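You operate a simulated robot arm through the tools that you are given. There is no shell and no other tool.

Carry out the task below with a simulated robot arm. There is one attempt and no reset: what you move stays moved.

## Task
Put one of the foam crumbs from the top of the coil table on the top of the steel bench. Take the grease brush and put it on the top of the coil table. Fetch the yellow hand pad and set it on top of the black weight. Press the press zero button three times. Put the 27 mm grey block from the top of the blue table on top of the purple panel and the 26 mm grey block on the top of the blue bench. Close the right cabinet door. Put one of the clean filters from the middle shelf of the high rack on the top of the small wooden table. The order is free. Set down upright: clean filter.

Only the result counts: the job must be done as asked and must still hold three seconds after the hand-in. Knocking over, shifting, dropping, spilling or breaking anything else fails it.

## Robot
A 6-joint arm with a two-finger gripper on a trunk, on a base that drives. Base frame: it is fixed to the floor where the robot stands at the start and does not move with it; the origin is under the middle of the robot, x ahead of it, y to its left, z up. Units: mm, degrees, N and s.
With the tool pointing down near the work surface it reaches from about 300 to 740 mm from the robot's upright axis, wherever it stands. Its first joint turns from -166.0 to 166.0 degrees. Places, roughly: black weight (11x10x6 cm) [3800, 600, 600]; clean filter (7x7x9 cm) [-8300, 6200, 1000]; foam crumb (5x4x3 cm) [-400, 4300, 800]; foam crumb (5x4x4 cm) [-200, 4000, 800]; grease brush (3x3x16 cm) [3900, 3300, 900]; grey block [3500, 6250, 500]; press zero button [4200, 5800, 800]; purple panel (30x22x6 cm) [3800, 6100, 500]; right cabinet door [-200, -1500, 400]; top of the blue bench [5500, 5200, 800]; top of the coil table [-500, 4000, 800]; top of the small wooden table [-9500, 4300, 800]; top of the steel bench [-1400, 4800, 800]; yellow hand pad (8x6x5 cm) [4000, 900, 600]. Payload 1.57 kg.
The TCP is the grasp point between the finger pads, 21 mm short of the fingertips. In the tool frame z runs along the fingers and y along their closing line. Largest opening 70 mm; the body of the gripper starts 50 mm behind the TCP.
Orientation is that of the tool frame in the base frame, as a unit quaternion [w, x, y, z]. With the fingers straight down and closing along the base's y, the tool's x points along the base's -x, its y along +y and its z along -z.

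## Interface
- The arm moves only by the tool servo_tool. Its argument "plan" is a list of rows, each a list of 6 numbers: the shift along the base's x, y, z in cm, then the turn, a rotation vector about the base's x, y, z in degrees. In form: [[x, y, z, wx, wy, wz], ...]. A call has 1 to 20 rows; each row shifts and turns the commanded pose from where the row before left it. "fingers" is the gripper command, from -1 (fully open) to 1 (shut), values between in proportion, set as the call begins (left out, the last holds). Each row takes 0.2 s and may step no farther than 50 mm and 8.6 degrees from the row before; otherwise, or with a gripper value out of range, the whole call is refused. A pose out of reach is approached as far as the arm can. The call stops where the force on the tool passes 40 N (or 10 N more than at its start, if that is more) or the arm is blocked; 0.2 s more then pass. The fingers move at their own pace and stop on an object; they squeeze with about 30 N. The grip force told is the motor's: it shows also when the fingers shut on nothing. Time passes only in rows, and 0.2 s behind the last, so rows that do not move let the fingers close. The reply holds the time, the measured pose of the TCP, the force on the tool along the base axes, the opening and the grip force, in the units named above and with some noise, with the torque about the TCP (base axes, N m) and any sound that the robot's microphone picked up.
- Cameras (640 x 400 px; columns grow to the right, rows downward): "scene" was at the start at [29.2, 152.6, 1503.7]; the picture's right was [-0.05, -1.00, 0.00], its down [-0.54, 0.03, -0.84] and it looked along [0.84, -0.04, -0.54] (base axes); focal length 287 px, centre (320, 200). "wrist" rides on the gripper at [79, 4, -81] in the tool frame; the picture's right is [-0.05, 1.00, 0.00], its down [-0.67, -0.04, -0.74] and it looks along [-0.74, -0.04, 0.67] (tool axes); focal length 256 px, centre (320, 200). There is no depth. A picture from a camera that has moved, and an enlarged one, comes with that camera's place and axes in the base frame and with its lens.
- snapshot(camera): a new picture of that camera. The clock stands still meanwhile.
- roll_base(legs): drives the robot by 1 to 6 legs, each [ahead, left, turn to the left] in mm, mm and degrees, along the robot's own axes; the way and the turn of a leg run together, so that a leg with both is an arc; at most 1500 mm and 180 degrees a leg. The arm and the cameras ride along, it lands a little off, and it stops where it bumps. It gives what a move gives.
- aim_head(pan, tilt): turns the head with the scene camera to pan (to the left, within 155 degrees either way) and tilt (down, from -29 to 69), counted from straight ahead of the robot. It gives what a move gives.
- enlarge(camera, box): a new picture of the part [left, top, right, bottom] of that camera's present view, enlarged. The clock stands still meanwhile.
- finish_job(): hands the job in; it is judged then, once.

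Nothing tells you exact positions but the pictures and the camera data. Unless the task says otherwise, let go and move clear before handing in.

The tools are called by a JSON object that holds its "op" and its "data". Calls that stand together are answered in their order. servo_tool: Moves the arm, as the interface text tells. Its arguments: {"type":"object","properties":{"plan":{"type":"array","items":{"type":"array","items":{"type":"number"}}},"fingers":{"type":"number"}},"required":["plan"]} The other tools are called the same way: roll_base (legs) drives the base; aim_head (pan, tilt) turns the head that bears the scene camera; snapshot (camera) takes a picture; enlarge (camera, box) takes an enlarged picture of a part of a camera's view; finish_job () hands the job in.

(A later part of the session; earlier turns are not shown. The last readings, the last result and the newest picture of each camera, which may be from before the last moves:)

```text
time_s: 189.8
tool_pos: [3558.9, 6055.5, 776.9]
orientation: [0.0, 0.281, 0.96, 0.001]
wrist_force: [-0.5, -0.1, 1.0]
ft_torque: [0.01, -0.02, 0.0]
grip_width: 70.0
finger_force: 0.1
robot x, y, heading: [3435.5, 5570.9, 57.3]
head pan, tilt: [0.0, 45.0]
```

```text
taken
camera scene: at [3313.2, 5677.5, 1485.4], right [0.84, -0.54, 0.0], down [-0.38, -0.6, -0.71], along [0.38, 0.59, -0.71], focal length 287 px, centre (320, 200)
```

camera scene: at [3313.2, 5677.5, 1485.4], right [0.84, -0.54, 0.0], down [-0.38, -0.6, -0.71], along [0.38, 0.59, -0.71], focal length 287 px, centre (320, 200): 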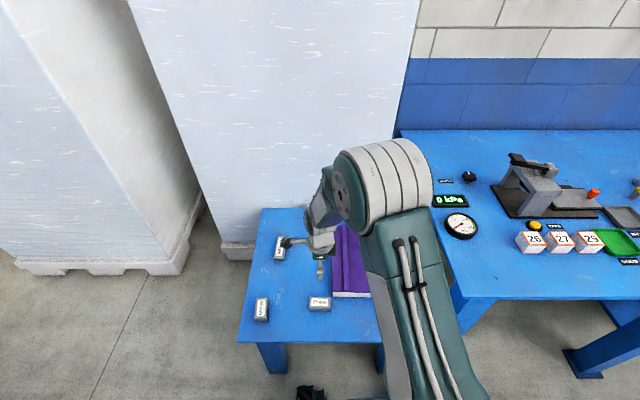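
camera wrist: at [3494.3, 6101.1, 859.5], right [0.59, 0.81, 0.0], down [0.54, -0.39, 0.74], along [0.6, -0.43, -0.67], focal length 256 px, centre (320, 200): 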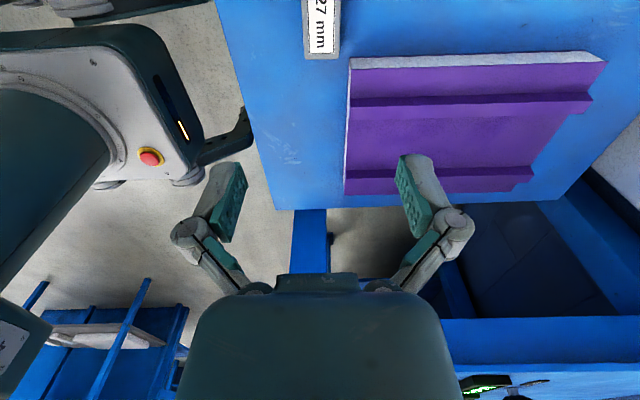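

The block is nearly under the gripper. On the bench I now see the press with a 0 kPa display and buttons; let me read those labels too.

{"op": "enlarge", "data": {"camera": "scene", "box": [430, 150, 640, 280]}}

{"op": "enlarge", "data": {"camera": "scene", "box": [515, 205, 605, 260]}}

{"op": "enlarge", "data": {"camera": "scene", "box": [425, 160, 495, 215]}}

```text
3.05 times, centred on (535, 215) of scene
camera zoom: at [3313.2, 5677.5, 1485.4], right [0.84, -0.54, 0.0], down [-0.38, -0.6, -0.71], along [0.38, 0.59, -0.71], focal length 876 px, centre (-335, 154)
```

zoom: 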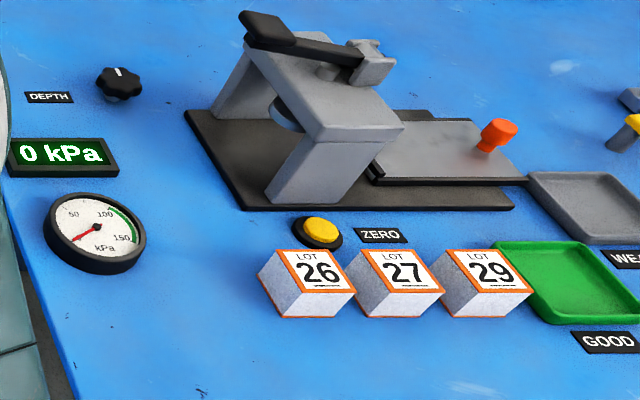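

```text
7.11 times, centred on (560, 232) of scene
camera zoom: at [3313.2, 5677.5, 1485.4], right [0.84, -0.54, 0.0], down [-0.38, -0.6, -0.71], along [0.38, 0.59, -0.71], focal length 2044 px, centre (-1387, -31)
```

zoom: 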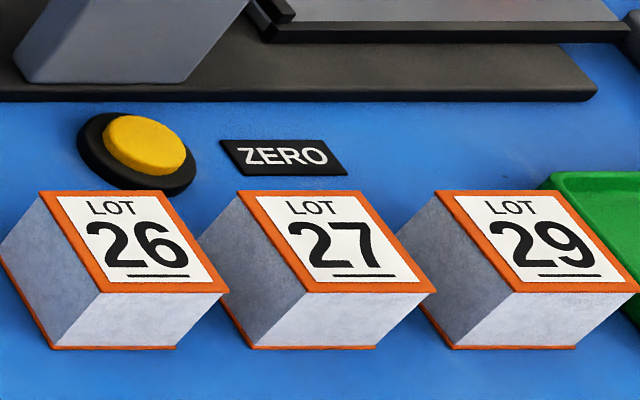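

```text
7.27 times, centred on (460, 188) of scene
camera zoom: at [3313.2, 5677.5, 1485.4], right [0.84, -0.54, 0.0], down [-0.38, -0.6, -0.71], along [0.38, 0.59, -0.71], focal length 2090 px, centre (-698, 291)
```

zoom: 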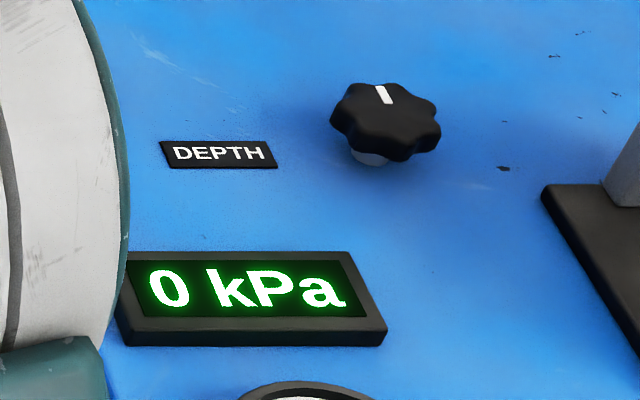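

The ZERO button is the yellow one beside the press. Back to the block: it is centred sideways but about 10 mm further left; I'll shift and lower to z ≈ 640 to recheck.

{"op": "servo_tool", "data": {"plan": [[-0.42, 0.27, -3.4, 0, 0, 0], [-0.42, 0.27, -3.4, 0, 0, 0], [0, 0, -3.4, 0, 0, 0], [0, 0, -3.4, 0, 0, 0]]}}

{"op": "snapshot", "data": {"camera": "wrist"}}

{"op": "enlarge", "data": {"camera": "scene", "box": [240, 200, 400, 330]}}

```text
time_s: 190.8
tool_pos: [3550.7, 6059.6, 641.3]
orientation: [-0.001, 0.281, 0.96, 0.001]
wrist_force: [1.1, 0.4, 0.3]
ft_torque: [0.0, -0.04, 0.02]
grip_width: 69.8
finger_force: 0.2
robot x, y, heading: [3435.4, 5572.9, 57.4]
head pan, tilt: [0.0, 45.0]
```

```text
taken
camera wrist: at [3486.2, 6105.8, 723.5], right [0.58, 0.81, 0.0], down [0.54, -0.39, 0.74], along [0.6, -0.43, -0.67], focal length 256 px, centre (320, 200)
```

wrist: 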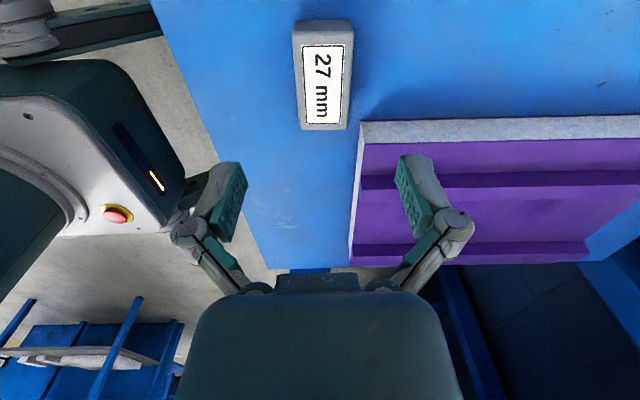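

```text
3.08 times, centred on (320, 265) of scene
camera zoom: at [3313.2, 5677.7, 1485.4], right [0.84, -0.54, 0.0], down [-0.38, -0.6, -0.71], along [0.38, 0.59, -0.71], focal length 884 px, centre (320, 0)
```

zoom: 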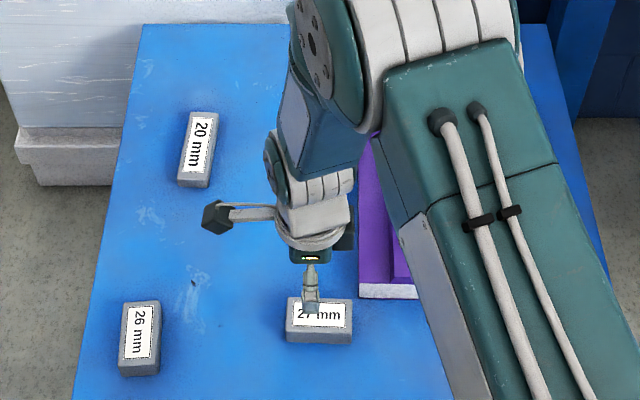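

The block centre is 6–7 mm to the right of the TCP; its top is near z 535. Correcting and lowering to z 540, then closing.

{"op": "servo_tool", "data": {"plan": [[0.67, -0.19, -3, 0, 0, 0], [0, 0, -3, 0, 0, 0], [0, 0, -2.5, 0, 0, 0], [0, 0, -1.6, 0, 0, 0]]}}

{"op": "snapshot", "data": {"camera": "wrist"}}

```text
time_s: 191.8
tool_pos: [3558.1, 6056.8, 539.6]
orientation: [0.0, 0.281, 0.96, 0.002]
wrist_force: [0.7, -1.0, 0.5]
ft_torque: [0.0, -0.01, 0.0]
grip_width: 69.9
finger_force: 0.1
robot x, y, heading: [3430.6, 5571.4, 57.3]
head pan, tilt: [0.0, 45.0]
```

```text
taken
camera wrist: at [3494.3, 6104.0, 622.4], right [0.58, 0.81, 0.0], down [0.54, -0.39, 0.74], along [0.6, -0.43, -0.67], focal length 256 px, centre (320, 200)
```

wrist: 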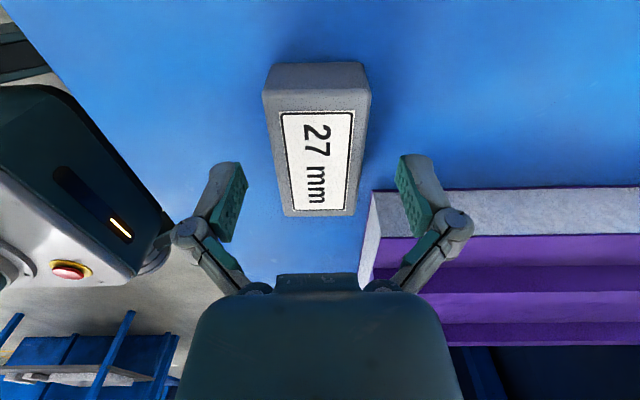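

Well centred, but the block's top is nearer z 530, so I'll lower 8 mm more and close.

{"op": "servo_tool", "data": {"plan": [[0, 0, -0.8, 0, 0, 0], [0, 0, 0, 0, 0, 0]]}}

{"op": "servo_tool", "data": {"plan": [[0, 0, 0, 0, 0, 0], [0, 0, 0, 0, 0, 0], [0, 0, 0, 0, 0, 0]], "fingers": 1}}

```text
time_s: 192.4
tool_pos: [3559.7, 6057.4, 533.0]
orientation: [-0.001, 0.281, 0.96, 0.001]
wrist_force: [-0.3, 1.1, 0.6]
ft_torque: [-0.02, -0.01, 0.0]
grip_width: 69.9
finger_force: 0.1
robot x, y, heading: [3432.8, 5573.3, 57.1]
head pan, tilt: [0.0, 45.0]
```

```text
time_s: 193.2
tool_pos: [3559.2, 6057.5, 533.2]
orientation: [-0.001, 0.281, 0.96, 0.001]
wrist_force: [0.5, 2.1, 10.0]
ft_torque: [0.07, -0.07, 0.03]
grip_width: 40.9
finger_force: 30.3
robot x, y, heading: [3434.4, 5572.7, 57.2]
head pan, tilt: [0.0, 45.0]
```

Gripped at 41 mm. Lifting, and taking a look at the panel from here.

{"op": "servo_tool", "data": {"plan": [[0, 0, 1, 0, 0, 0], [0, 0, 3, 0, 0, 0], [0, 0, 4, 0, 0, 0], [0, 0, 4, 0, 0, 0], [0, 0, 4, 0, 0, 0]]}}

{"op": "snapshot", "data": {"camera": "wrist"}}

{"op": "enlarge", "data": {"camera": "scene", "box": [240, 180, 440, 340]}}

```text
time_s: 194.4
tool_pos: [3557.8, 6057.9, 693.2]
orientation: [-0.001, 0.281, 0.96, 0.0]
wrist_force: [0.1, 0.1, -1.2]
ft_torque: [-0.02, 0.0, -0.02]
grip_width: 41.1
finger_force: 30.5
robot x, y, heading: [3432.0, 5572.9, 57.3]
head pan, tilt: [0.0, 45.0]
```

```text
taken
camera wrist: at [3493.1, 6104.5, 774.8], right [0.58, 0.81, 0.0], down [0.54, -0.39, 0.74], along [0.6, -0.43, -0.67], focal length 256 px, centre (320, 200)
```

wrist: 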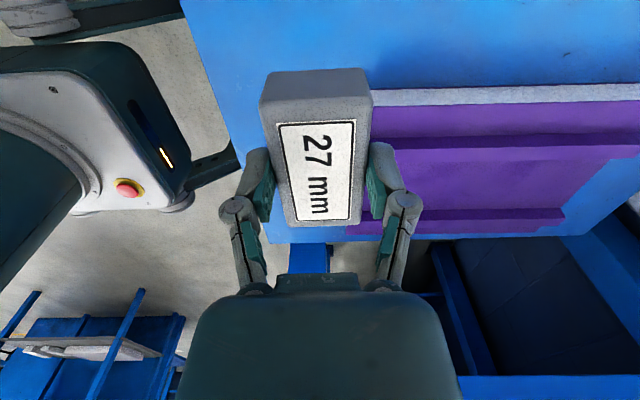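

```text
2.50 times, centred on (340, 260) of scene
camera zoom: at [3313.5, 5677.5, 1485.5], right [0.84, -0.54, 0.0], down [-0.38, -0.6, -0.71], along [0.38, 0.59, -0.71], focal length 719 px, centre (270, 50)
```

zoom: 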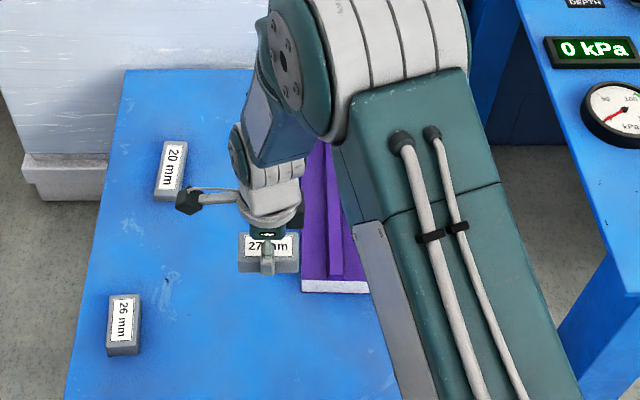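

Panel middle is around (3777,6140) with its front edge near the block; I'll carry the block to about (3742,6085), between the two ridges, and check.

{"op": "servo_tool", "data": {"plan": [[3.68, 0.55, 0, 0, 0, 0], [3.68, 0.55, 0, 0, 0, 0], [3.68, 0.55, 0, 0, 0, 0], [3.68, 0.55, 0, 0, 0, 0], [3.66, 0.53, 0, 0, 0, 0]]}}

{"op": "snapshot", "data": {"camera": "wrist"}}

{"op": "enlarge", "data": {"camera": "scene", "box": [300, 180, 440, 320]}}

```text
time_s: 195.6
tool_pos: [3742.0, 6085.1, 692.6]
orientation: [-0.002, 0.281, 0.96, 0.001]
wrist_force: [0.0, 0.5, -1.3]
ft_torque: [0.02, 0.0, 0.03]
grip_width: 41.2
finger_force: 29.6
robot x, y, heading: [3431.6, 5569.2, 57.4]
head pan, tilt: [0.0, 45.0]
```

```text
taken
camera wrist: at [3677.1, 6132.0, 774.9], right [0.58, 0.81, 0.0], down [0.54, -0.39, 0.74], along [0.6, -0.43, -0.67], focal length 256 px, centre (320, 200)
```

wrist: 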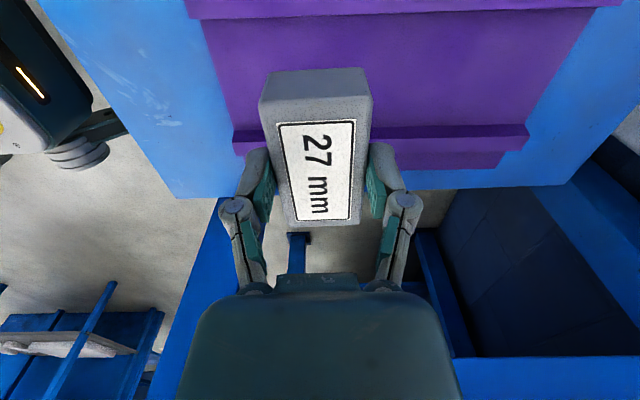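

```text
2.86 times, centred on (370, 250) of scene
camera zoom: at [3315.1, 5677.0, 1485.6], right [0.84, -0.54, 0.0], down [-0.38, -0.6, -0.71], along [0.38, 0.59, -0.71], focal length 821 px, centre (177, 57)
```

zoom: 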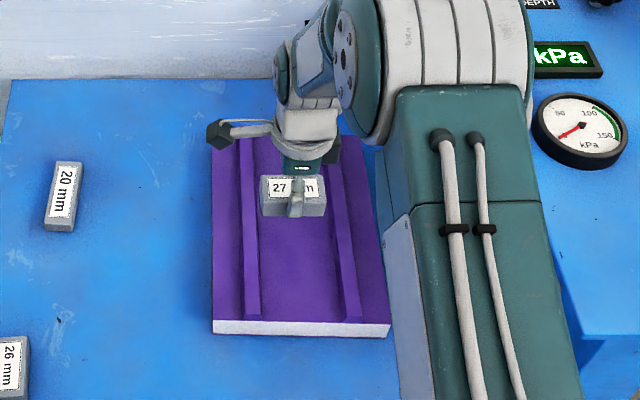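

The block must go about 18 mm to the right to be mid-gap. I'll also turn it 90° so its narrow side spans between the ridges, giving more margin.

{"op": "servo_tool", "data": {"plan": [[0.5, -0.32, 0, 0, 0, 8.3], [0.5, -0.32, 0, 0, 0, 8.3], [0.52, -0.33, 0, 0, 0, 8.3], [0, 0, 0, 0, 0, 8.3], [0, 0, 0, 0, 0, 8.3], [0, 0, 0, 0, 0, 8.3], [0, 0, 0, 0, 0, 8.3], [0, 0, 0, 0, 0, 8.3], [0, 0, 0, 0, 0, 8.3], [0, 0, 0, 0, 0, 8.3], [0, 0, 0, 0, 0, 8.3]]}}

{"op": "snapshot", "data": {"camera": "wrist"}}

{"op": "enlarge", "data": {"camera": "scene", "box": [300, 180, 440, 320]}}

```text
time_s: 198.0
tool_pos: [3757.1, 6076.2, 692.7]
orientation: [-0.003, -0.491, 0.871, 0.0]
wrist_force: [-0.3, -1.4, -0.9]
ft_torque: [0.02, 0.03, -0.01]
grip_width: 41.2
finger_force: 29.9
robot x, y, heading: [3433.8, 5571.4, 57.7]
head pan, tilt: [0.0, 45.0]
```

```text
taken
camera wrist: at [3712.4, 6010.8, 775.0], right [-0.83, 0.56, 0.0], down [0.38, 0.55, 0.74], along [0.42, 0.61, -0.67], focal length 256 px, centre (320, 200)
```

wrist: 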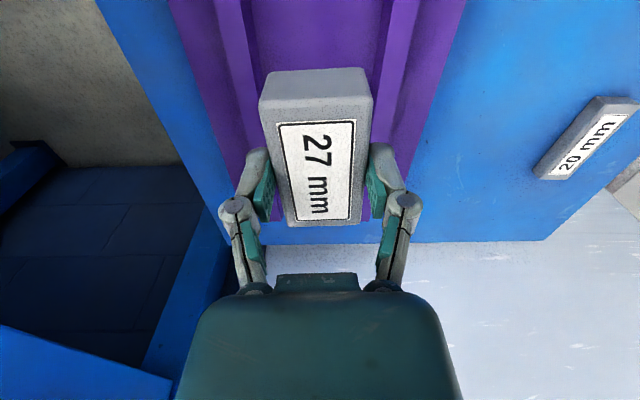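

```text
2.86 times, centred on (370, 250) of scene
camera zoom: at [3314.6, 5677.4, 1485.6], right [0.84, -0.54, 0.0], down [-0.38, -0.6, -0.71], along [0.38, 0.59, -0.71], focal length 821 px, centre (177, 57)
```

zoom: 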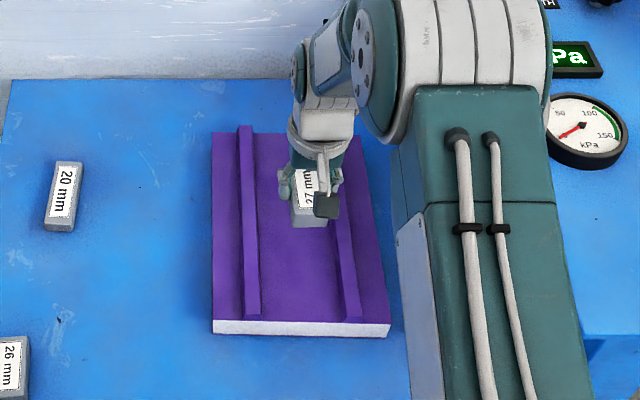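

The block is centred between the ridges (gap ~98 mm). Descending to just above the panel surface.

{"op": "servo_tool", "data": {"plan": [[0, 0, -3, 0, 0, 0], [0, 0, -3, 0, 0, 0], [0, 0, -3, 0, 0, 0], [0, 0, -2, 0, 0, 0], [0, 0, 0, 0, 0, 0]]}}

{"op": "snapshot", "data": {"camera": "wrist"}}

```text
time_s: 199.2
tool_pos: [3757.1, 6076.2, 582.5]
orientation: [-0.003, -0.491, 0.871, -0.001]
wrist_force: [0.0, -0.8, -0.8]
ft_torque: [-0.02, -0.04, 0.02]
grip_width: 41.3
finger_force: 29.2
robot x, y, heading: [3431.0, 5567.1, 57.2]
head pan, tilt: [0.0, 45.0]
```

```text
taken
camera wrist: at [3712.7, 6010.8, 664.7], right [-0.83, 0.56, 0.0], down [0.38, 0.55, 0.74], along [0.42, 0.61, -0.67], focal length 256 px, centre (320, 200)
```

wrist: 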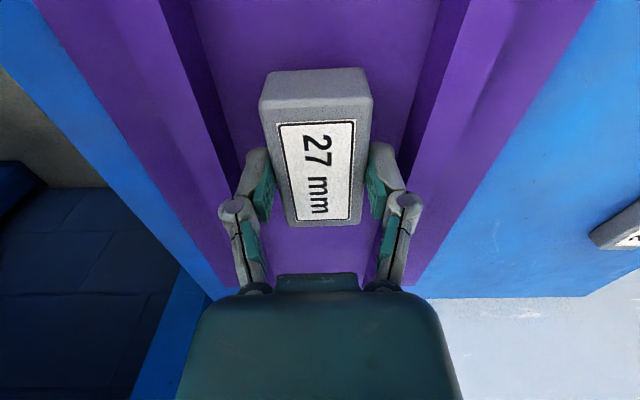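

{"op": "servo_tool", "data": {"plan": [[0, 0, -0.5, 0, 0, 0], [0, 0, -0.4, 0, 0, 0], [0, 0, -0.3, 0, 0, 0], [0, 0, 0, 0, 0, 0]]}}

```text
time_s: 200.2
tool_pos: [3758.2, 6077.0, 571.9]
orientation: [-0.002, -0.491, 0.871, 0.001]
wrist_force: [-0.6, -1.6, 18.9]
ft_torque: [-0.05, 0.04, -0.03]
grip_width: 41.7
finger_force: 29.9
robot x, y, heading: [3430.4, 5572.7, 57.6]
head pan, tilt: [0.0, 45.0]
```

Contact confirmed. Opening partially (to ~54 mm) so the fingers stay clear of the ridges, then lifting.

{"op": "servo_tool", "data": {"plan": [[0, 0, 0.05, 0, 0, 0], [0, 0, 0, 0, 0, 0], [0, 0, 0, 0, 0, 0]], "fingers": -0.55}}

{"op": "servo_tool", "data": {"plan": [[0, 0, 1, 0, 0, 0], [0, 0, 3, 0, 0, 0], [0, 0, 4, 0, 0, 0], [0, 0, 4, 0, 0, 0]]}}

{"op": "snapshot", "data": {"camera": "wrist"}}

{"op": "enlarge", "data": {"camera": "scene", "box": [230, 180, 440, 340]}}

```text
time_s: 201.0
tool_pos: [3757.8, 6076.1, 571.2]
orientation: [-0.003, -0.49, 0.872, 0.0]
wrist_force: [-0.4, 0.4, -0.2]
ft_torque: [0.03, -0.02, -0.01]
grip_width: 54.1
finger_force: 0.1
robot x, y, heading: [3434.9, 5569.4, 57.6]
head pan, tilt: [0.0, 45.0]
```

```text
time_s: 202.0
tool_pos: [3756.1, 6075.8, 691.5]
orientation: [-0.003, -0.49, 0.872, -0.001]
wrist_force: [1.6, 0.7, -0.3]
ft_torque: [0.0, 0.01, 0.0]
grip_width: 54.6
finger_force: 0.1
robot x, y, heading: [3433.6, 5574.1, 57.2]
head pan, tilt: [0.0, 45.0]
```

```text
taken
camera wrist: at [3712.2, 6010.7, 774.2], right [-0.83, 0.56, 0.0], down [0.38, 0.55, 0.74], along [0.42, 0.61, -0.67], focal length 256 px, centre (320, 200)
```

wrist: 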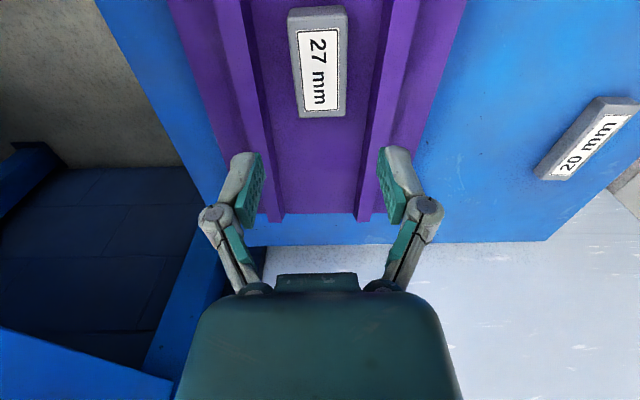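

```text
2.50 times, centred on (335, 260) of scene
camera zoom: at [3314.5, 5677.3, 1485.6], right [0.84, -0.54, 0.0], down [-0.38, -0.6, -0.71], along [0.38, 0.59, -0.71], focal length 719 px, centre (282, 50)
```

zoom: 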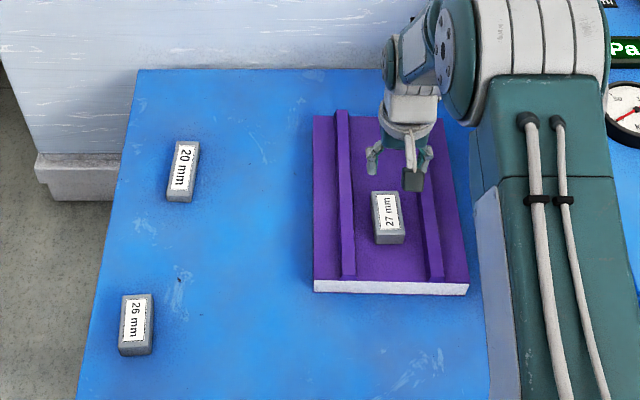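

The 27 mm block sits flat between the ridges. Next, the 26 mm block: moving over to it with the gripper open.

{"op": "servo_tool", "data": {"plan": [[-4.19, 0.71, 0.6, 0, 0, 0.37], [-4.19, 0.71, 0.6, 0, 0, 0.37], [-4.19, 0.71, 0.6, 0, 0, 0.37], [-4.19, 0.71, 0.6, 0, 0, 0.37], [-4.19, 0.71, 0.6, 0, 0, 0.37], [-4.19, 0.71, 0.6, 0, 0, 0.37], [-4.19, 0.71, 0.6, 0, 0, 0.37], [-4.19, 0.71, 0.6, 0, 0, 0.37], [-4.19, 0.71, 0.6, 0, 0, 0.37]], "fingers": -1}}

{"op": "snapshot", "data": {"camera": "wrist"}}

```text
time_s: 204.0
tool_pos: [3378.4, 6141.1, 743.0]
orientation: [-0.002, -0.515, 0.857, -0.001]
wrist_force: [-0.2, -1.0, -0.1]
ft_torque: [0.01, -0.01, -0.02]
grip_width: 70.1
finger_force: 0.1
robot x, y, heading: [3433.8, 5570.5, 57.0]
head pan, tilt: [0.0, 45.0]
```

```text
taken
camera wrist: at [3338.0, 6074.0, 826.4], right [-0.86, 0.52, 0.0], down [0.35, 0.57, 0.74], along [0.38, 0.63, -0.67], focal length 256 px, centre (320, 200)
```

wrist: 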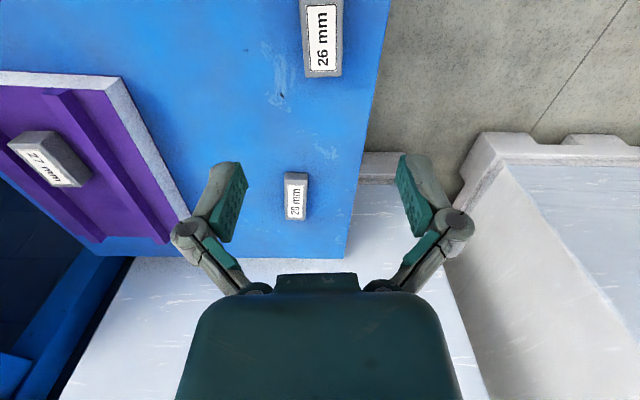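

The 26 mm block is almost directly below, about 5 mm farther on. Correcting and lowering to z ≈ 600.

{"op": "servo_tool", "data": {"plan": [[0.23, 0.44, -3.6, 0, 0, 0], [0, 0, -3.6, 0, 0, 0], [0, 0, -3.6, 0, 0, 0], [0, 0, -3.5, 0, 0, 0]]}}

{"op": "snapshot", "data": {"camera": "wrist"}}

```text
time_s: 205.0
tool_pos: [3381.9, 6144.7, 602.3]
orientation: [-0.002, -0.515, 0.857, -0.001]
wrist_force: [-0.5, 0.1, -0.4]
ft_torque: [-0.02, 0.01, -0.01]
grip_width: 69.8
finger_force: 0.0
robot x, y, heading: [3431.0, 5573.0, 57.5]
head pan, tilt: [0.0, 45.0]
```

```text
taken
camera wrist: at [3341.6, 6076.9, 683.7], right [-0.86, 0.52, 0.0], down [0.35, 0.57, 0.74], along [0.38, 0.64, -0.67], focal length 256 px, centre (320, 200)
```

wrist: 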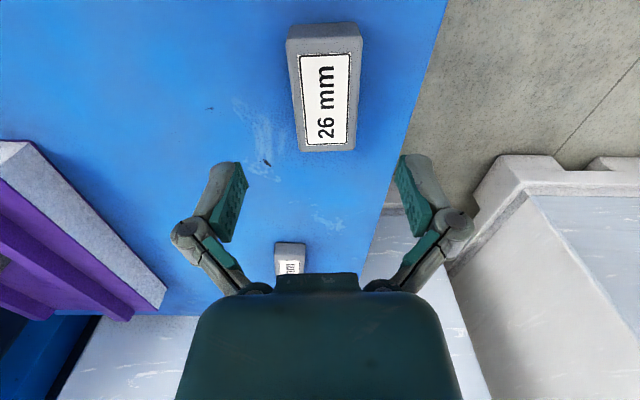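

Shifting 3.5 mm left with a 2° turn, then down to z ≈ 532 and close.

{"op": "servo_tool", "data": {"plan": [[-0.3, 0.18, -2, 0, 0, 2], [0, 0, -2.2, 0, 0, 0], [0, 0, -1.8, 0, 0, 0], [0, 0, -1.0, 0, 0, 0], [0, 0, 0, 0, 0, 0]]}}

{"op": "snapshot", "data": {"camera": "wrist"}}

```text
time_s: 206.2
tool_pos: [3379.4, 6146.3, 531.7]
orientation: [-0.002, -0.53, 0.848, 0.0]
wrist_force: [-0.1, -0.6, 0.4]
ft_torque: [0.02, -0.03, 0.01]
grip_width: 70.1
finger_force: 0.1
robot x, y, heading: [3432.3, 5572.6, 57.3]
head pan, tilt: [0.0, 45.0]
```

```text
taken
camera wrist: at [3341.2, 6077.0, 614.2], right [-0.87, 0.49, 0.0], down [0.33, 0.59, 0.74], along [0.36, 0.65, -0.67], focal length 256 px, centre (320, 200)
```

wrist: 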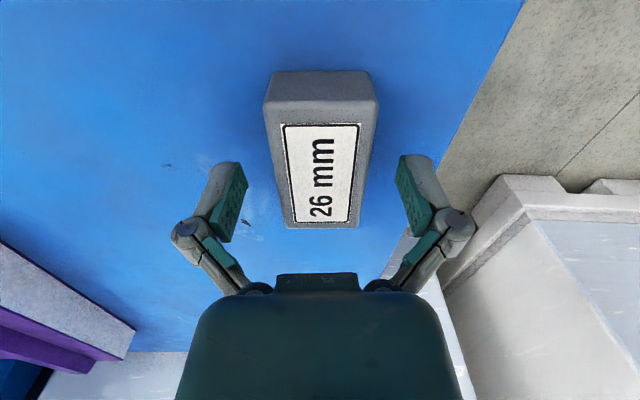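

{"op": "servo_tool", "data": {"plan": [[0, 0, 0, 0, 0, 0], [0, 0, 0, 0, 0, 0], [0, 0, 0, 0, 0, 0]], "fingers": 1}}

{"op": "servo_tool", "data": {"plan": [[0, 0, 1, 0, 0, 0], [0, 0, 3, 0, 0, 0], [0, 0, 4, 0, 0, 0], [0, 0, 4.5, 0, 0, 0], [0, 0, 4.5, 0, 0, 0], [0, 0, 4.5, 0, 0, 0], [0, 0, 4.5, 0, 0, 0], [0, 0, 4.5, 0, 0, 0], [0, 0, 4.5, 0, 0, 0], [0, 0, 4.5, 0, 0, 0], [0, 0, 4.5, 0, 0, 0], [0, 0, 4.5, 0, 0, 0]]}}

{"op": "snapshot", "data": {"camera": "wrist"}}

{"op": "snapshot", "data": {"camera": "scene"}}

```text
time_s: 207.0
tool_pos: [3378.8, 6146.8, 533.0]
orientation: [-0.001, -0.53, 0.848, -0.001]
wrist_force: [-0.7, 3.0, 13.3]
ft_torque: [0.03, 0.11, -0.08]
grip_width: 41.3
finger_force: 30.1
robot x, y, heading: [3433.1, 5573.0, 57.3]
head pan, tilt: [0.0, 45.0]
```

```text
time_s: 209.6
tool_pos: [3379.6, 6145.8, 1017.3]
orientation: [-0.002, -0.53, 0.848, -0.001]
wrist_force: [1.2, 1.3, -1.2]
ft_torque: [-0.03, 0.02, -0.02]
grip_width: 41.4
finger_force: 30.3
robot x, y, heading: [3431.5, 5573.1, 57.3]
head pan, tilt: [0.0, 45.0]
```

```text
taken
camera wrist: at [3341.3, 6077.1, 1098.8], right [-0.87, 0.49, 0.0], down [0.33, 0.59, 0.74], along [0.36, 0.65, -0.67], focal length 256 px, centre (320, 200)
```

wrist: 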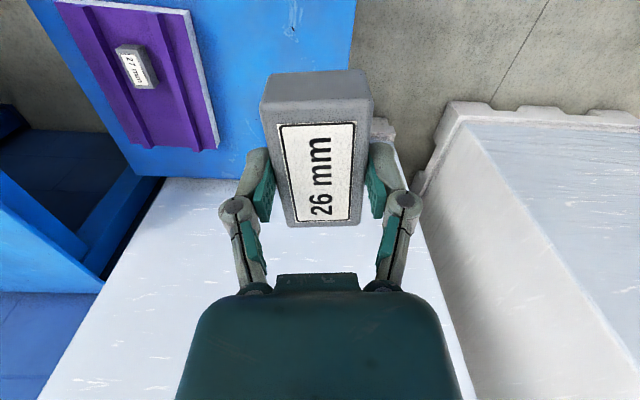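

```text
taken
camera scene: at [3312.6, 5677.5, 1485.4], right [0.84, -0.54, 0.0], down [-0.38, -0.6, -0.71], along [0.38, 0.59, -0.71], focal length 287 px, centre (320, 200)
```

scene: 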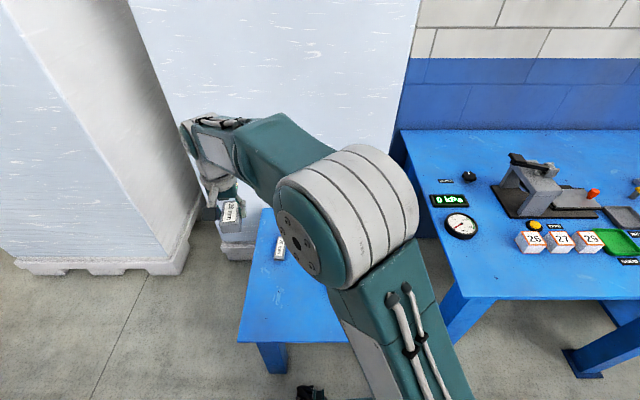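

Holding the 26 mm block. I'll bring the arm to the front and slide right to stand before the left end of the blue bench, near the ZERO button.

{"op": "servo_tool", "data": {"plan": [[3.52, -2.93, 0.8, 0, 0, 0], [3.52, -2.93, 0.8, 0, 0, 0], [3.52, -2.93, 0.8, 0, 0, 0], [3.52, -2.93, 0.8, 0, 0, 0], [3.52, -2.93, 0.8, 0, 0, 0], [3.52, -2.93, 0.6, 0, 0, 0]]}}

{"op": "roll_base", "data": {"legs": [[0, 0, -0.9], [0, -430, 0]]}}

{"op": "snapshot", "data": {"camera": "scene"}}

{"op": "snapshot", "data": {"camera": "wrist"}}

```text
time_s: 211.0
tool_pos: [3591.4, 5968.7, 1062.8]
orientation: [-0.003, -0.53, 0.848, 0.0]
wrist_force: [-0.3, 0.4, -0.9]
ft_torque: [-0.03, -0.01, 0.02]
grip_width: 41.5
finger_force: 30.0
robot x, y, heading: [3435.9, 5570.8, 57.4]
head pan, tilt: [0.0, 45.0]
```

```text
time_s: 213.9
tool_pos: [3948.4, 5733.8, 1062.7]
orientation: [-0.002, -0.524, 0.852, -0.002]
wrist_force: [-0.2, 1.0, -0.5]
ft_torque: [-0.05, 0.04, -0.01]
grip_width: 41.3
finger_force: 29.6
robot x, y, heading: [3785.9, 5334.6, 56.4]
head pan, tilt: [0.0, 45.0]
```

```text
taken
camera scene: at [3665.1, 5446.0, 1484.9], right [0.83, -0.55, 0.0], down [-0.39, -0.59, -0.71], along [0.39, 0.59, -0.71], focal length 287 px, centre (320, 200)
```

scene: 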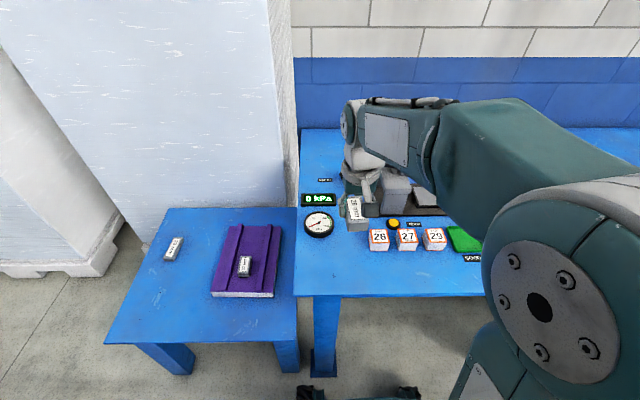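

```text
taken
camera wrist: at [3908.5, 5666.5, 1145.6], right [-0.87, 0.5, 0.0], down [0.33, 0.58, 0.74], along [0.37, 0.64, -0.67], focal length 256 px, centre (320, 200)
```

wrist: 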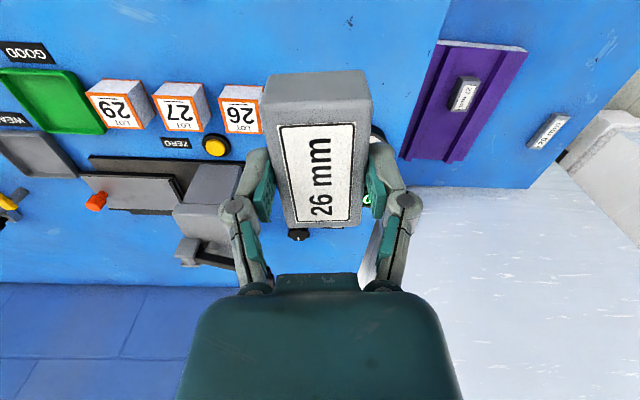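

Now I can see the button, gauge, lot boxes and the free front-left corner of the bench. Enlarging to pick a clear spot and measure.

{"op": "enlarge", "data": {"camera": "scene", "box": [290, 180, 490, 305]}}

{"op": "enlarge", "data": {"camera": "wrist", "box": [80, 60, 280, 185]}}

```text
3.20 times, centred on (390, 242) of scene
camera zoom: at [3665.1, 5446.0, 1484.9], right [0.83, -0.55, 0.0], down [-0.39, -0.59, -0.71], along [0.39, 0.59, -0.71], focal length 920 px, centre (96, 64)
```

zoom: 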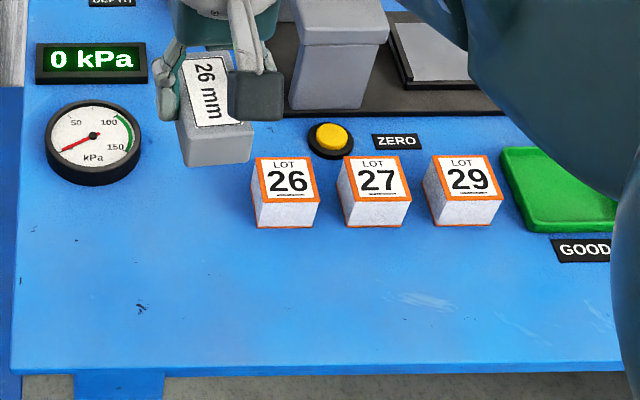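

```text
3.20 times, centred on (180, 122) of wrist
camera zoom: at [3908.5, 5666.5, 1145.6], right [-0.87, 0.5, 0.0], down [0.33, 0.58, 0.74], along [0.37, 0.64, -0.67], focal length 819 px, centre (768, 448)
```

zoom: 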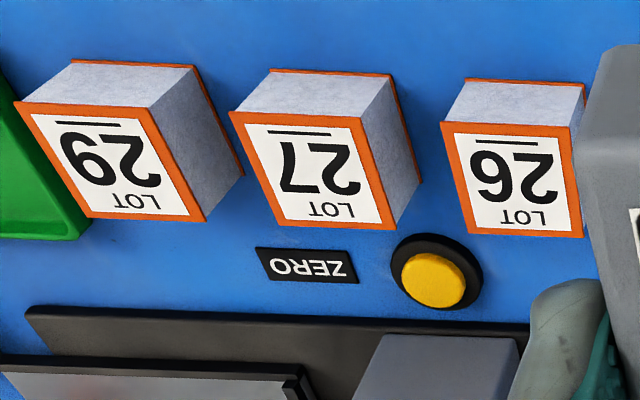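

Button top at about (4166,5793,820). The clear spot in front of the gauge at (3938,5784) suits the 26 mm block; moving down over it.

{"op": "servo_tool", "data": {"plan": [[-0.2, 1.0, -3.5, 0, 0, 0], [-0.2, 1.0, -3.5, 0, 0, 0], [-0.2, 1.0, -3.5, 0, 0, 0], [-0.2, 1.0, -3.5, 0, 0, 0], [-0.2, 1.0, -3.5, 0, 0, 0], [0, 0, -3, 0, 0, 0]]}}

{"op": "snapshot", "data": {"camera": "wrist"}}

{"op": "enlarge", "data": {"camera": "scene", "box": [270, 170, 470, 305]}}

```text
time_s: 215.3
tool_pos: [3940.6, 5783.0, 859.2]
orientation: [-0.002, -0.524, 0.851, 0.0]
wrist_force: [-0.4, -0.5, -0.9]
ft_torque: [-0.03, 0.03, 0.01]
grip_width: 41.3
finger_force: 29.9
robot x, y, heading: [3787.6, 5335.6, 56.3]
head pan, tilt: [0.0, 45.0]
```

```text
taken
camera wrist: at [3901.8, 5714.6, 941.4], right [-0.87, 0.5, 0.0], down [0.33, 0.58, 0.74], along [0.37, 0.64, -0.67], focal length 256 px, centre (320, 200)
```

wrist: 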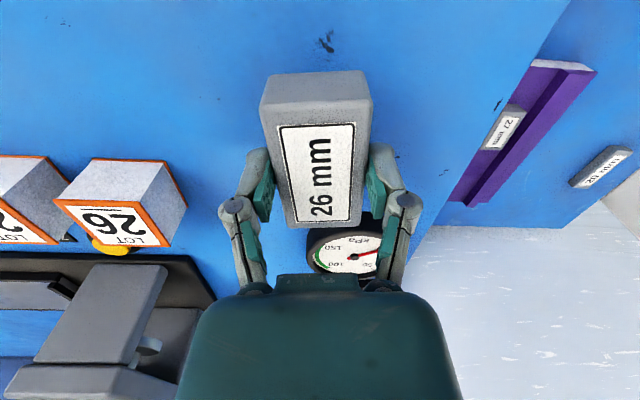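

```text
2.96 times, centred on (370, 238) of scene
camera zoom: at [3668.7, 5444.3, 1485.4], right [0.83, -0.55, 0.0], down [-0.39, -0.59, -0.71], along [0.39, 0.59, -0.71], focal length 852 px, centre (172, 89)
```

zoom: 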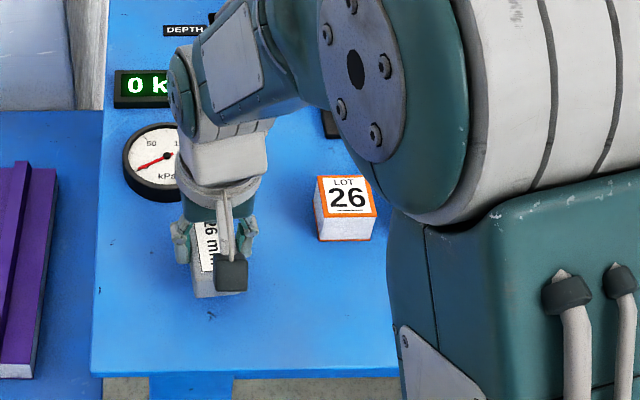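

The spot is clear (gauge ~58 mm beyond the block). Lowering to contact.

{"op": "servo_tool", "data": {"plan": [[0, 0, -1.2, 0, 0, 0], [0, 0, -0.8, 0, 0, 0], [0, 0, -0.5, 0, 0, 0], [0, 0, -0.3, 0, 0, 0], [0, 0, 0, 0, 0, 0]]}}

```text
time_s: 216.5
tool_pos: [3942.0, 5781.6, 831.8]
orientation: [-0.001, -0.524, 0.852, 0.001]
wrist_force: [0.0, -1.8, 19.6]
ft_torque: [0.01, -0.01, -0.03]
grip_width: 41.3
finger_force: 29.8
robot x, y, heading: [3783.2, 5339.2, 56.6]
head pan, tilt: [0.0, 45.0]
```

Contact on the bench (19.6 N). Releasing and lifting.

{"op": "servo_tool", "data": {"plan": [[0, 0, 0.05, 0, 0, 0], [0, 0, 0, 0, 0, 0], [0, 0, 0, 0, 0, 0]], "fingers": -1}}

{"op": "servo_tool", "data": {"plan": [[0, 0, 1, 0, 0, 0], [0, 0, 3, 0, 0, 0], [0, 0, 4, 0, 0, 0], [0, 0, 4, 0, 0, 0]]}}

{"op": "snapshot", "data": {"camera": "wrist"}}

```text
time_s: 217.3
tool_pos: [3940.9, 5781.4, 831.5]
orientation: [-0.002, -0.524, 0.852, 0.0]
wrist_force: [-0.1, -0.4, 0.4]
ft_torque: [0.01, -0.03, 0.01]
grip_width: 70.2
finger_force: 0.1
robot x, y, heading: [3783.4, 5336.6, 56.2]
head pan, tilt: [0.0, 45.0]
```

```text
time_s: 218.3
tool_pos: [3940.9, 5783.6, 951.2]
orientation: [-0.003, -0.524, 0.852, -0.001]
wrist_force: [0.1, -0.8, -0.2]
ft_torque: [0.01, -0.01, 0.02]
grip_width: 69.9
finger_force: 0.1
robot x, y, heading: [3789.2, 5335.4, 56.2]
head pan, tilt: [0.0, 45.0]
```

```text
taken
camera wrist: at [3901.7, 5714.4, 1033.9], right [-0.87, 0.5, 0.0], down [0.34, 0.58, 0.74], along [0.37, 0.64, -0.67], focal length 256 px, centre (320, 200)
```

wrist: 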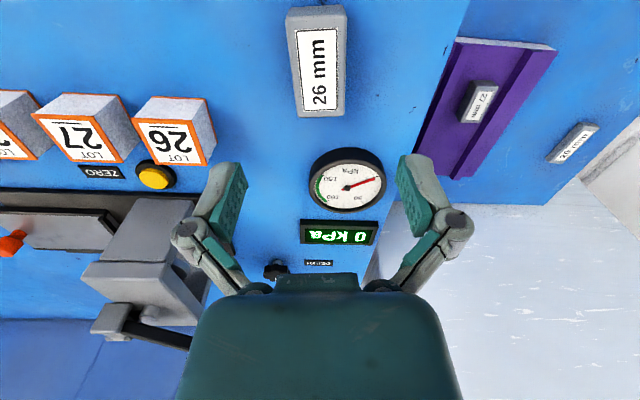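

The 26 mm block is on the bench. Now the ZERO button: closing the fingers, tilting the tool 20° so the wrist leans away from the press, and hovering over the button.

{"op": "servo_tool", "data": {"plan": [[3.65, 0.05, 0, 2.78, -1.85, 0], [3.65, 0.05, 0, 2.78, -1.85, 0], [3.65, 0.05, 0, 2.78, -1.85, 0], [3.65, 0.05, 0, 2.78, -1.85, 0], [3.65, 0.05, 0, 2.78, -1.85, 0], [3.65, 0.05, 0, 2.78, -1.85, 0]], "fingers": 1}}

{"op": "snapshot", "data": {"camera": "wrist"}}

{"op": "snapshot", "data": {"camera": "scene"}}

```text
time_s: 219.7
tool_pos: [4161.1, 5784.9, 950.1]
orientation: [0.156, -0.516, 0.839, 0.074]
wrist_force: [0.8, -0.2, 0.3]
ft_torque: [0.02, 0.0, 0.0]
grip_width: 0.0
finger_force: 28.6
robot x, y, heading: [3787.5, 5338.4, 56.4]
head pan, tilt: [0.0, 45.0]
```

```text
taken
camera wrist: at [4109.1, 5697.5, 1000.4], right [-0.87, 0.5, -0.02], down [0.17, 0.33, 0.93], along [0.47, 0.8, -0.38], focal length 256 px, centre (320, 200)
```

wrist: 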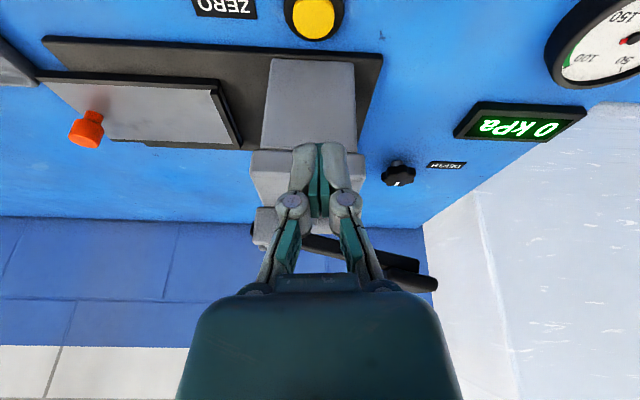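

```text
taken
camera scene: at [3671.5, 5442.5, 1485.7], right [0.83, -0.55, 0.0], down [-0.39, -0.59, -0.71], along [0.39, 0.59, -0.71], focal length 287 px, centre (320, 200)
```

scene: 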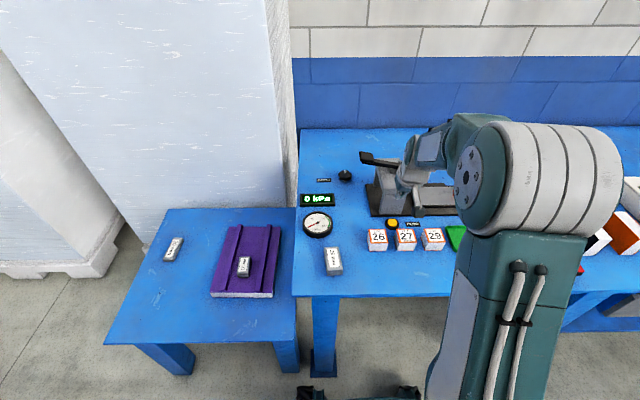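

The tip is nearly over the button. Lowering to about 15 mm above it and checking.

{"op": "servo_tool", "data": {"plan": [[0.2, 0.2, -2.4, 0, 0, 0], [0, 0, -2.4, 0, 0, 0], [0, 0, -2.4, 0, 0, 0], [0, 0, -2.2, 0, 0, 0]]}}

{"op": "snapshot", "data": {"camera": "wrist"}}

{"op": "enlarge", "data": {"camera": "scene", "box": [350, 150, 470, 260]}}

```text
time_s: 220.7
tool_pos: [4163.4, 5787.1, 857.9]
orientation: [0.156, -0.516, 0.839, 0.072]
wrist_force: [0.1, 0.7, 0.4]
ft_torque: [0.0, -0.01, 0.01]
grip_width: 0.0
finger_force: 28.5
robot x, y, heading: [3786.2, 5338.8, 56.8]
head pan, tilt: [0.0, 45.0]
```

```text
taken
camera wrist: at [4111.8, 5699.0, 906.8], right [-0.87, 0.5, -0.02], down [0.17, 0.33, 0.93], along [0.47, 0.8, -0.38], focal length 256 px, centre (320, 200)
```

wrist: 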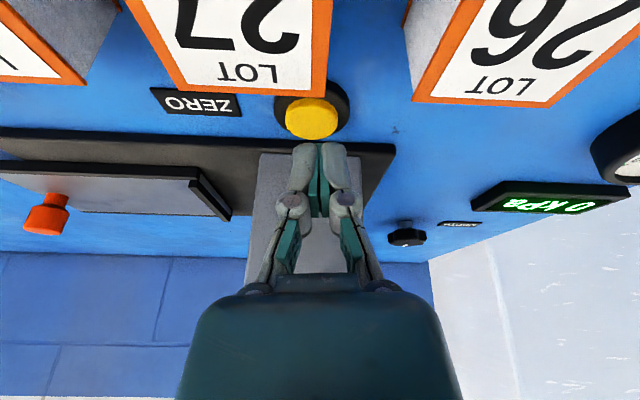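

```text
3.64 times, centred on (410, 205) of scene
camera zoom: at [3670.9, 5443.1, 1485.6], right [0.83, -0.55, 0.0], down [-0.39, -0.59, -0.71], along [0.39, 0.59, -0.71], focal length 1045 px, centre (-7, 182)
```

zoom: 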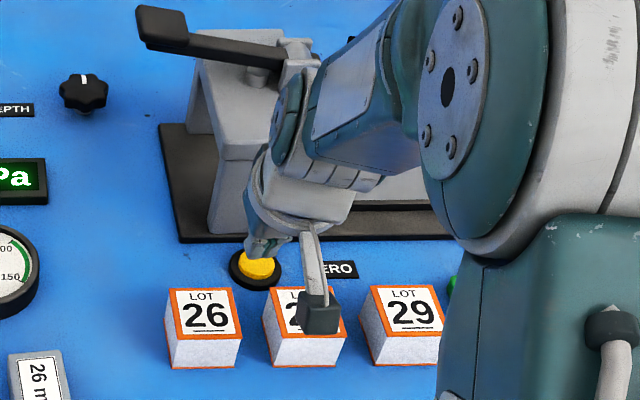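

The tip is aligned with the button, roughly 22 mm above it. Pressing down in small steps, watching force and sound.

{"op": "servo_tool", "data": {"plan": [[0.2, 0, -1.0, 0, 0, 0], [0, 0, -0.6, 0, 0, 0], [0, 0, -0.3, 0, 0, 0], [0, 0, -0.3, 0, 0, 0], [0, 0, -0.3, 0, 0, 0]]}}

```text
time_s: 221.9
tool_pos: [4164.6, 5786.4, 833.6]
orientation: [0.155, -0.517, 0.839, 0.073]
wrist_force: [-0.3, -1.5, 1.2]
ft_torque: [-0.05, 0.0, 0.02]
grip_width: 0.2
finger_force: 28.7
robot x, y, heading: [3787.2, 5338.2, 56.5]
head pan, tilt: [0.0, 45.0]
```

{"op": "servo_tool", "data": {"plan": [[0, 0, -0.2, 0, 0, 0], [0, 0, -0.2, 0, 0, 0], [0, 0, -0.2, 0, 0, 0]]}}

{"op": "snapshot", "data": {"camera": "wrist"}}

```text
time_s: 222.7
tool_pos: [4164.3, 5786.2, 828.4]
orientation: [0.157, -0.516, 0.839, 0.073]
wrist_force: [-3.7, -5.8, 17.4]
ft_torque: [-0.13, 0.02, 0.03]
grip_width: 6.2
finger_force: 28.8
robot x, y, heading: [3786.3, 5335.2, 56.5]
head pan, tilt: [0.0, 45.0]
heard: click
```

```text
taken
camera wrist: at [4112.9, 5699.1, 877.8], right [-0.87, 0.5, -0.02], down [0.17, 0.33, 0.93], along [0.47, 0.8, -0.37], focal length 256 px, centre (320, 200)
```

wrist: 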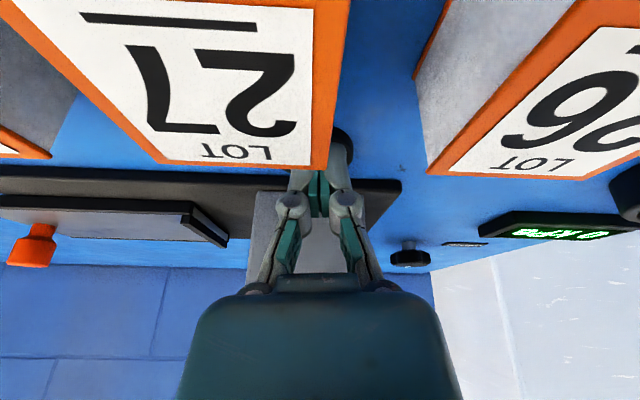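

A click was heard: first press registered. Lifting 12 mm to let the button return.

{"op": "servo_tool", "data": {"plan": [[0, 0, 0.6, 0, 0, 0], [0, 0, 0.6, 0, 0, 0], [0, 0, 0, 0, 0, 0]]}}

```text
time_s: 223.5
tool_pos: [4164.7, 5786.1, 837.6]
orientation: [0.155, -0.516, 0.839, 0.073]
wrist_force: [1.0, -1.0, 0.5]
ft_torque: [0.03, -0.03, -0.04]
grip_width: 0.1
finger_force: 28.6
robot x, y, heading: [3792.4, 5333.7, 56.5]
head pan, tilt: [0.0, 45.0]
```

Button released. Second press, same depth.

{"op": "servo_tool", "data": {"plan": [[0, 0, -0.5, 0, 0, 0], [0, 0, -0.3, 0, 0, 0], [0, 0, -0.2, 0, 0, 0], [0, 0, -0.2, 0, 0, 0]]}}

```text
time_s: 224.5
tool_pos: [4164.5, 5786.2, 828.1]
orientation: [0.157, -0.516, 0.839, 0.073]
wrist_force: [-3.6, -5.7, 19.1]
ft_torque: [-0.13, 0.01, 0.03]
grip_width: 6.3
finger_force: 28.8
robot x, y, heading: [3786.2, 5336.2, 56.4]
head pan, tilt: [0.0, 45.0]
heard: click
```

Second click. Lift, then the third press.

{"op": "servo_tool", "data": {"plan": [[0, 0, 0.6, 0, 0, 0], [0, 0, 0.6, 0, 0, 0], [0, 0, 0, 0, 0, 0]]}}

{"op": "servo_tool", "data": {"plan": [[0, 0, -0.5, 0, 0, 0], [0, 0, -0.3, 0, 0, 0], [0, 0, -0.2, 0, 0, 0], [0, 0, -0.2, 0, 0, 0]]}}

```text
time_s: 225.3
tool_pos: [4163.8, 5787.2, 837.4]
orientation: [0.156, -0.516, 0.839, 0.073]
wrist_force: [0.3, 0.1, 0.3]
ft_torque: [-0.04, -0.01, 0.0]
grip_width: 0.0
finger_force: 28.0
robot x, y, heading: [3786.3, 5337.0, 56.7]
head pan, tilt: [0.0, 45.0]
```

```text
time_s: 226.3
tool_pos: [4165.0, 5788.0, 827.2]
orientation: [0.157, -0.516, 0.839, 0.073]
wrist_force: [-3.9, -5.2, 18.4]
ft_torque: [-0.12, 0.0, 0.07]
grip_width: 6.0
finger_force: 28.1
robot x, y, heading: [3789.5, 5337.6, 56.3]
head pan, tilt: [0.0, 45.0]
heard: click
```

Third click: the button has been pressed three times. Lifting clear, straightening the tool and looking back at the bench.

{"op": "servo_tool", "data": {"plan": [[0, 0, 1.5, 0, 0, 0], [0, 0, 3.5, 0, 0, 0], [0, 0, 4, 0, 0, 0], [0, 0, 4, 0, 0, 0], [-3.5, -1.07, 1.8, -2.78, 1.85, 0], [-3.5, -1.07, 1.8, -2.78, 1.85, 0], [-3.5, -1.07, 1.8, -2.78, 1.85, 0], [-3.5, -1.07, 1.8, -2.78, 1.85, 0], [-3.5, -1.07, 1.8, -2.78, 1.85, 0], [-3.5, -1.07, 1.8, -2.78, 1.85, 0]]}}

{"op": "snapshot", "data": {"camera": "scene"}}

{"op": "enlarge", "data": {"camera": "scene", "box": [200, 180, 490, 300]}}

```text
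time_s: 228.5
tool_pos: [3954.8, 5723.9, 1065.0]
orientation: [-0.003, -0.524, 0.852, 0.0]
wrist_force: [-0.8, -0.3, 0.0]
ft_torque: [0.02, -0.02, -0.02]
grip_width: 0.0
finger_force: 28.8
robot x, y, heading: [3788.8, 5332.9, 56.6]
head pan, tilt: [0.0, 45.0]
```

```text
taken
camera scene: at [3669.4, 5443.0, 1485.5], right [0.83, -0.55, 0.0], down [-0.39, -0.59, -0.71], along [0.39, 0.59, -0.71], focal length 287 px, centre (320, 200)
```

scene: 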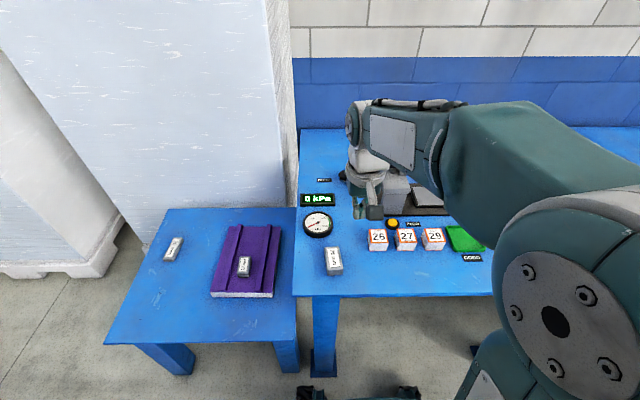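

```text
2.21 times, centred on (345, 240) of scene
camera zoom: at [3669.4, 5443.0, 1485.5], right [0.83, -0.55, 0.0], down [-0.39, -0.59, -0.71], along [0.39, 0.59, -0.71], focal length 634 px, centre (265, 112)
```

zoom: 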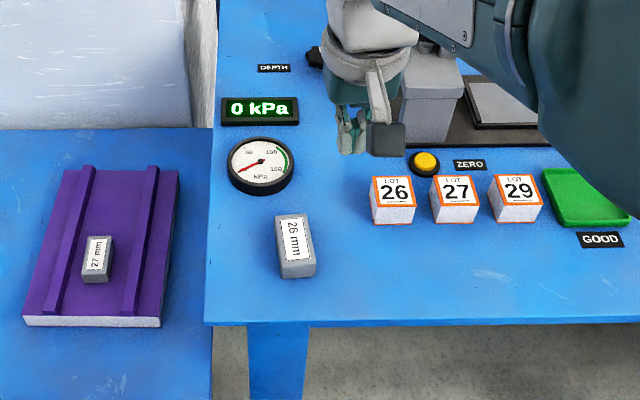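

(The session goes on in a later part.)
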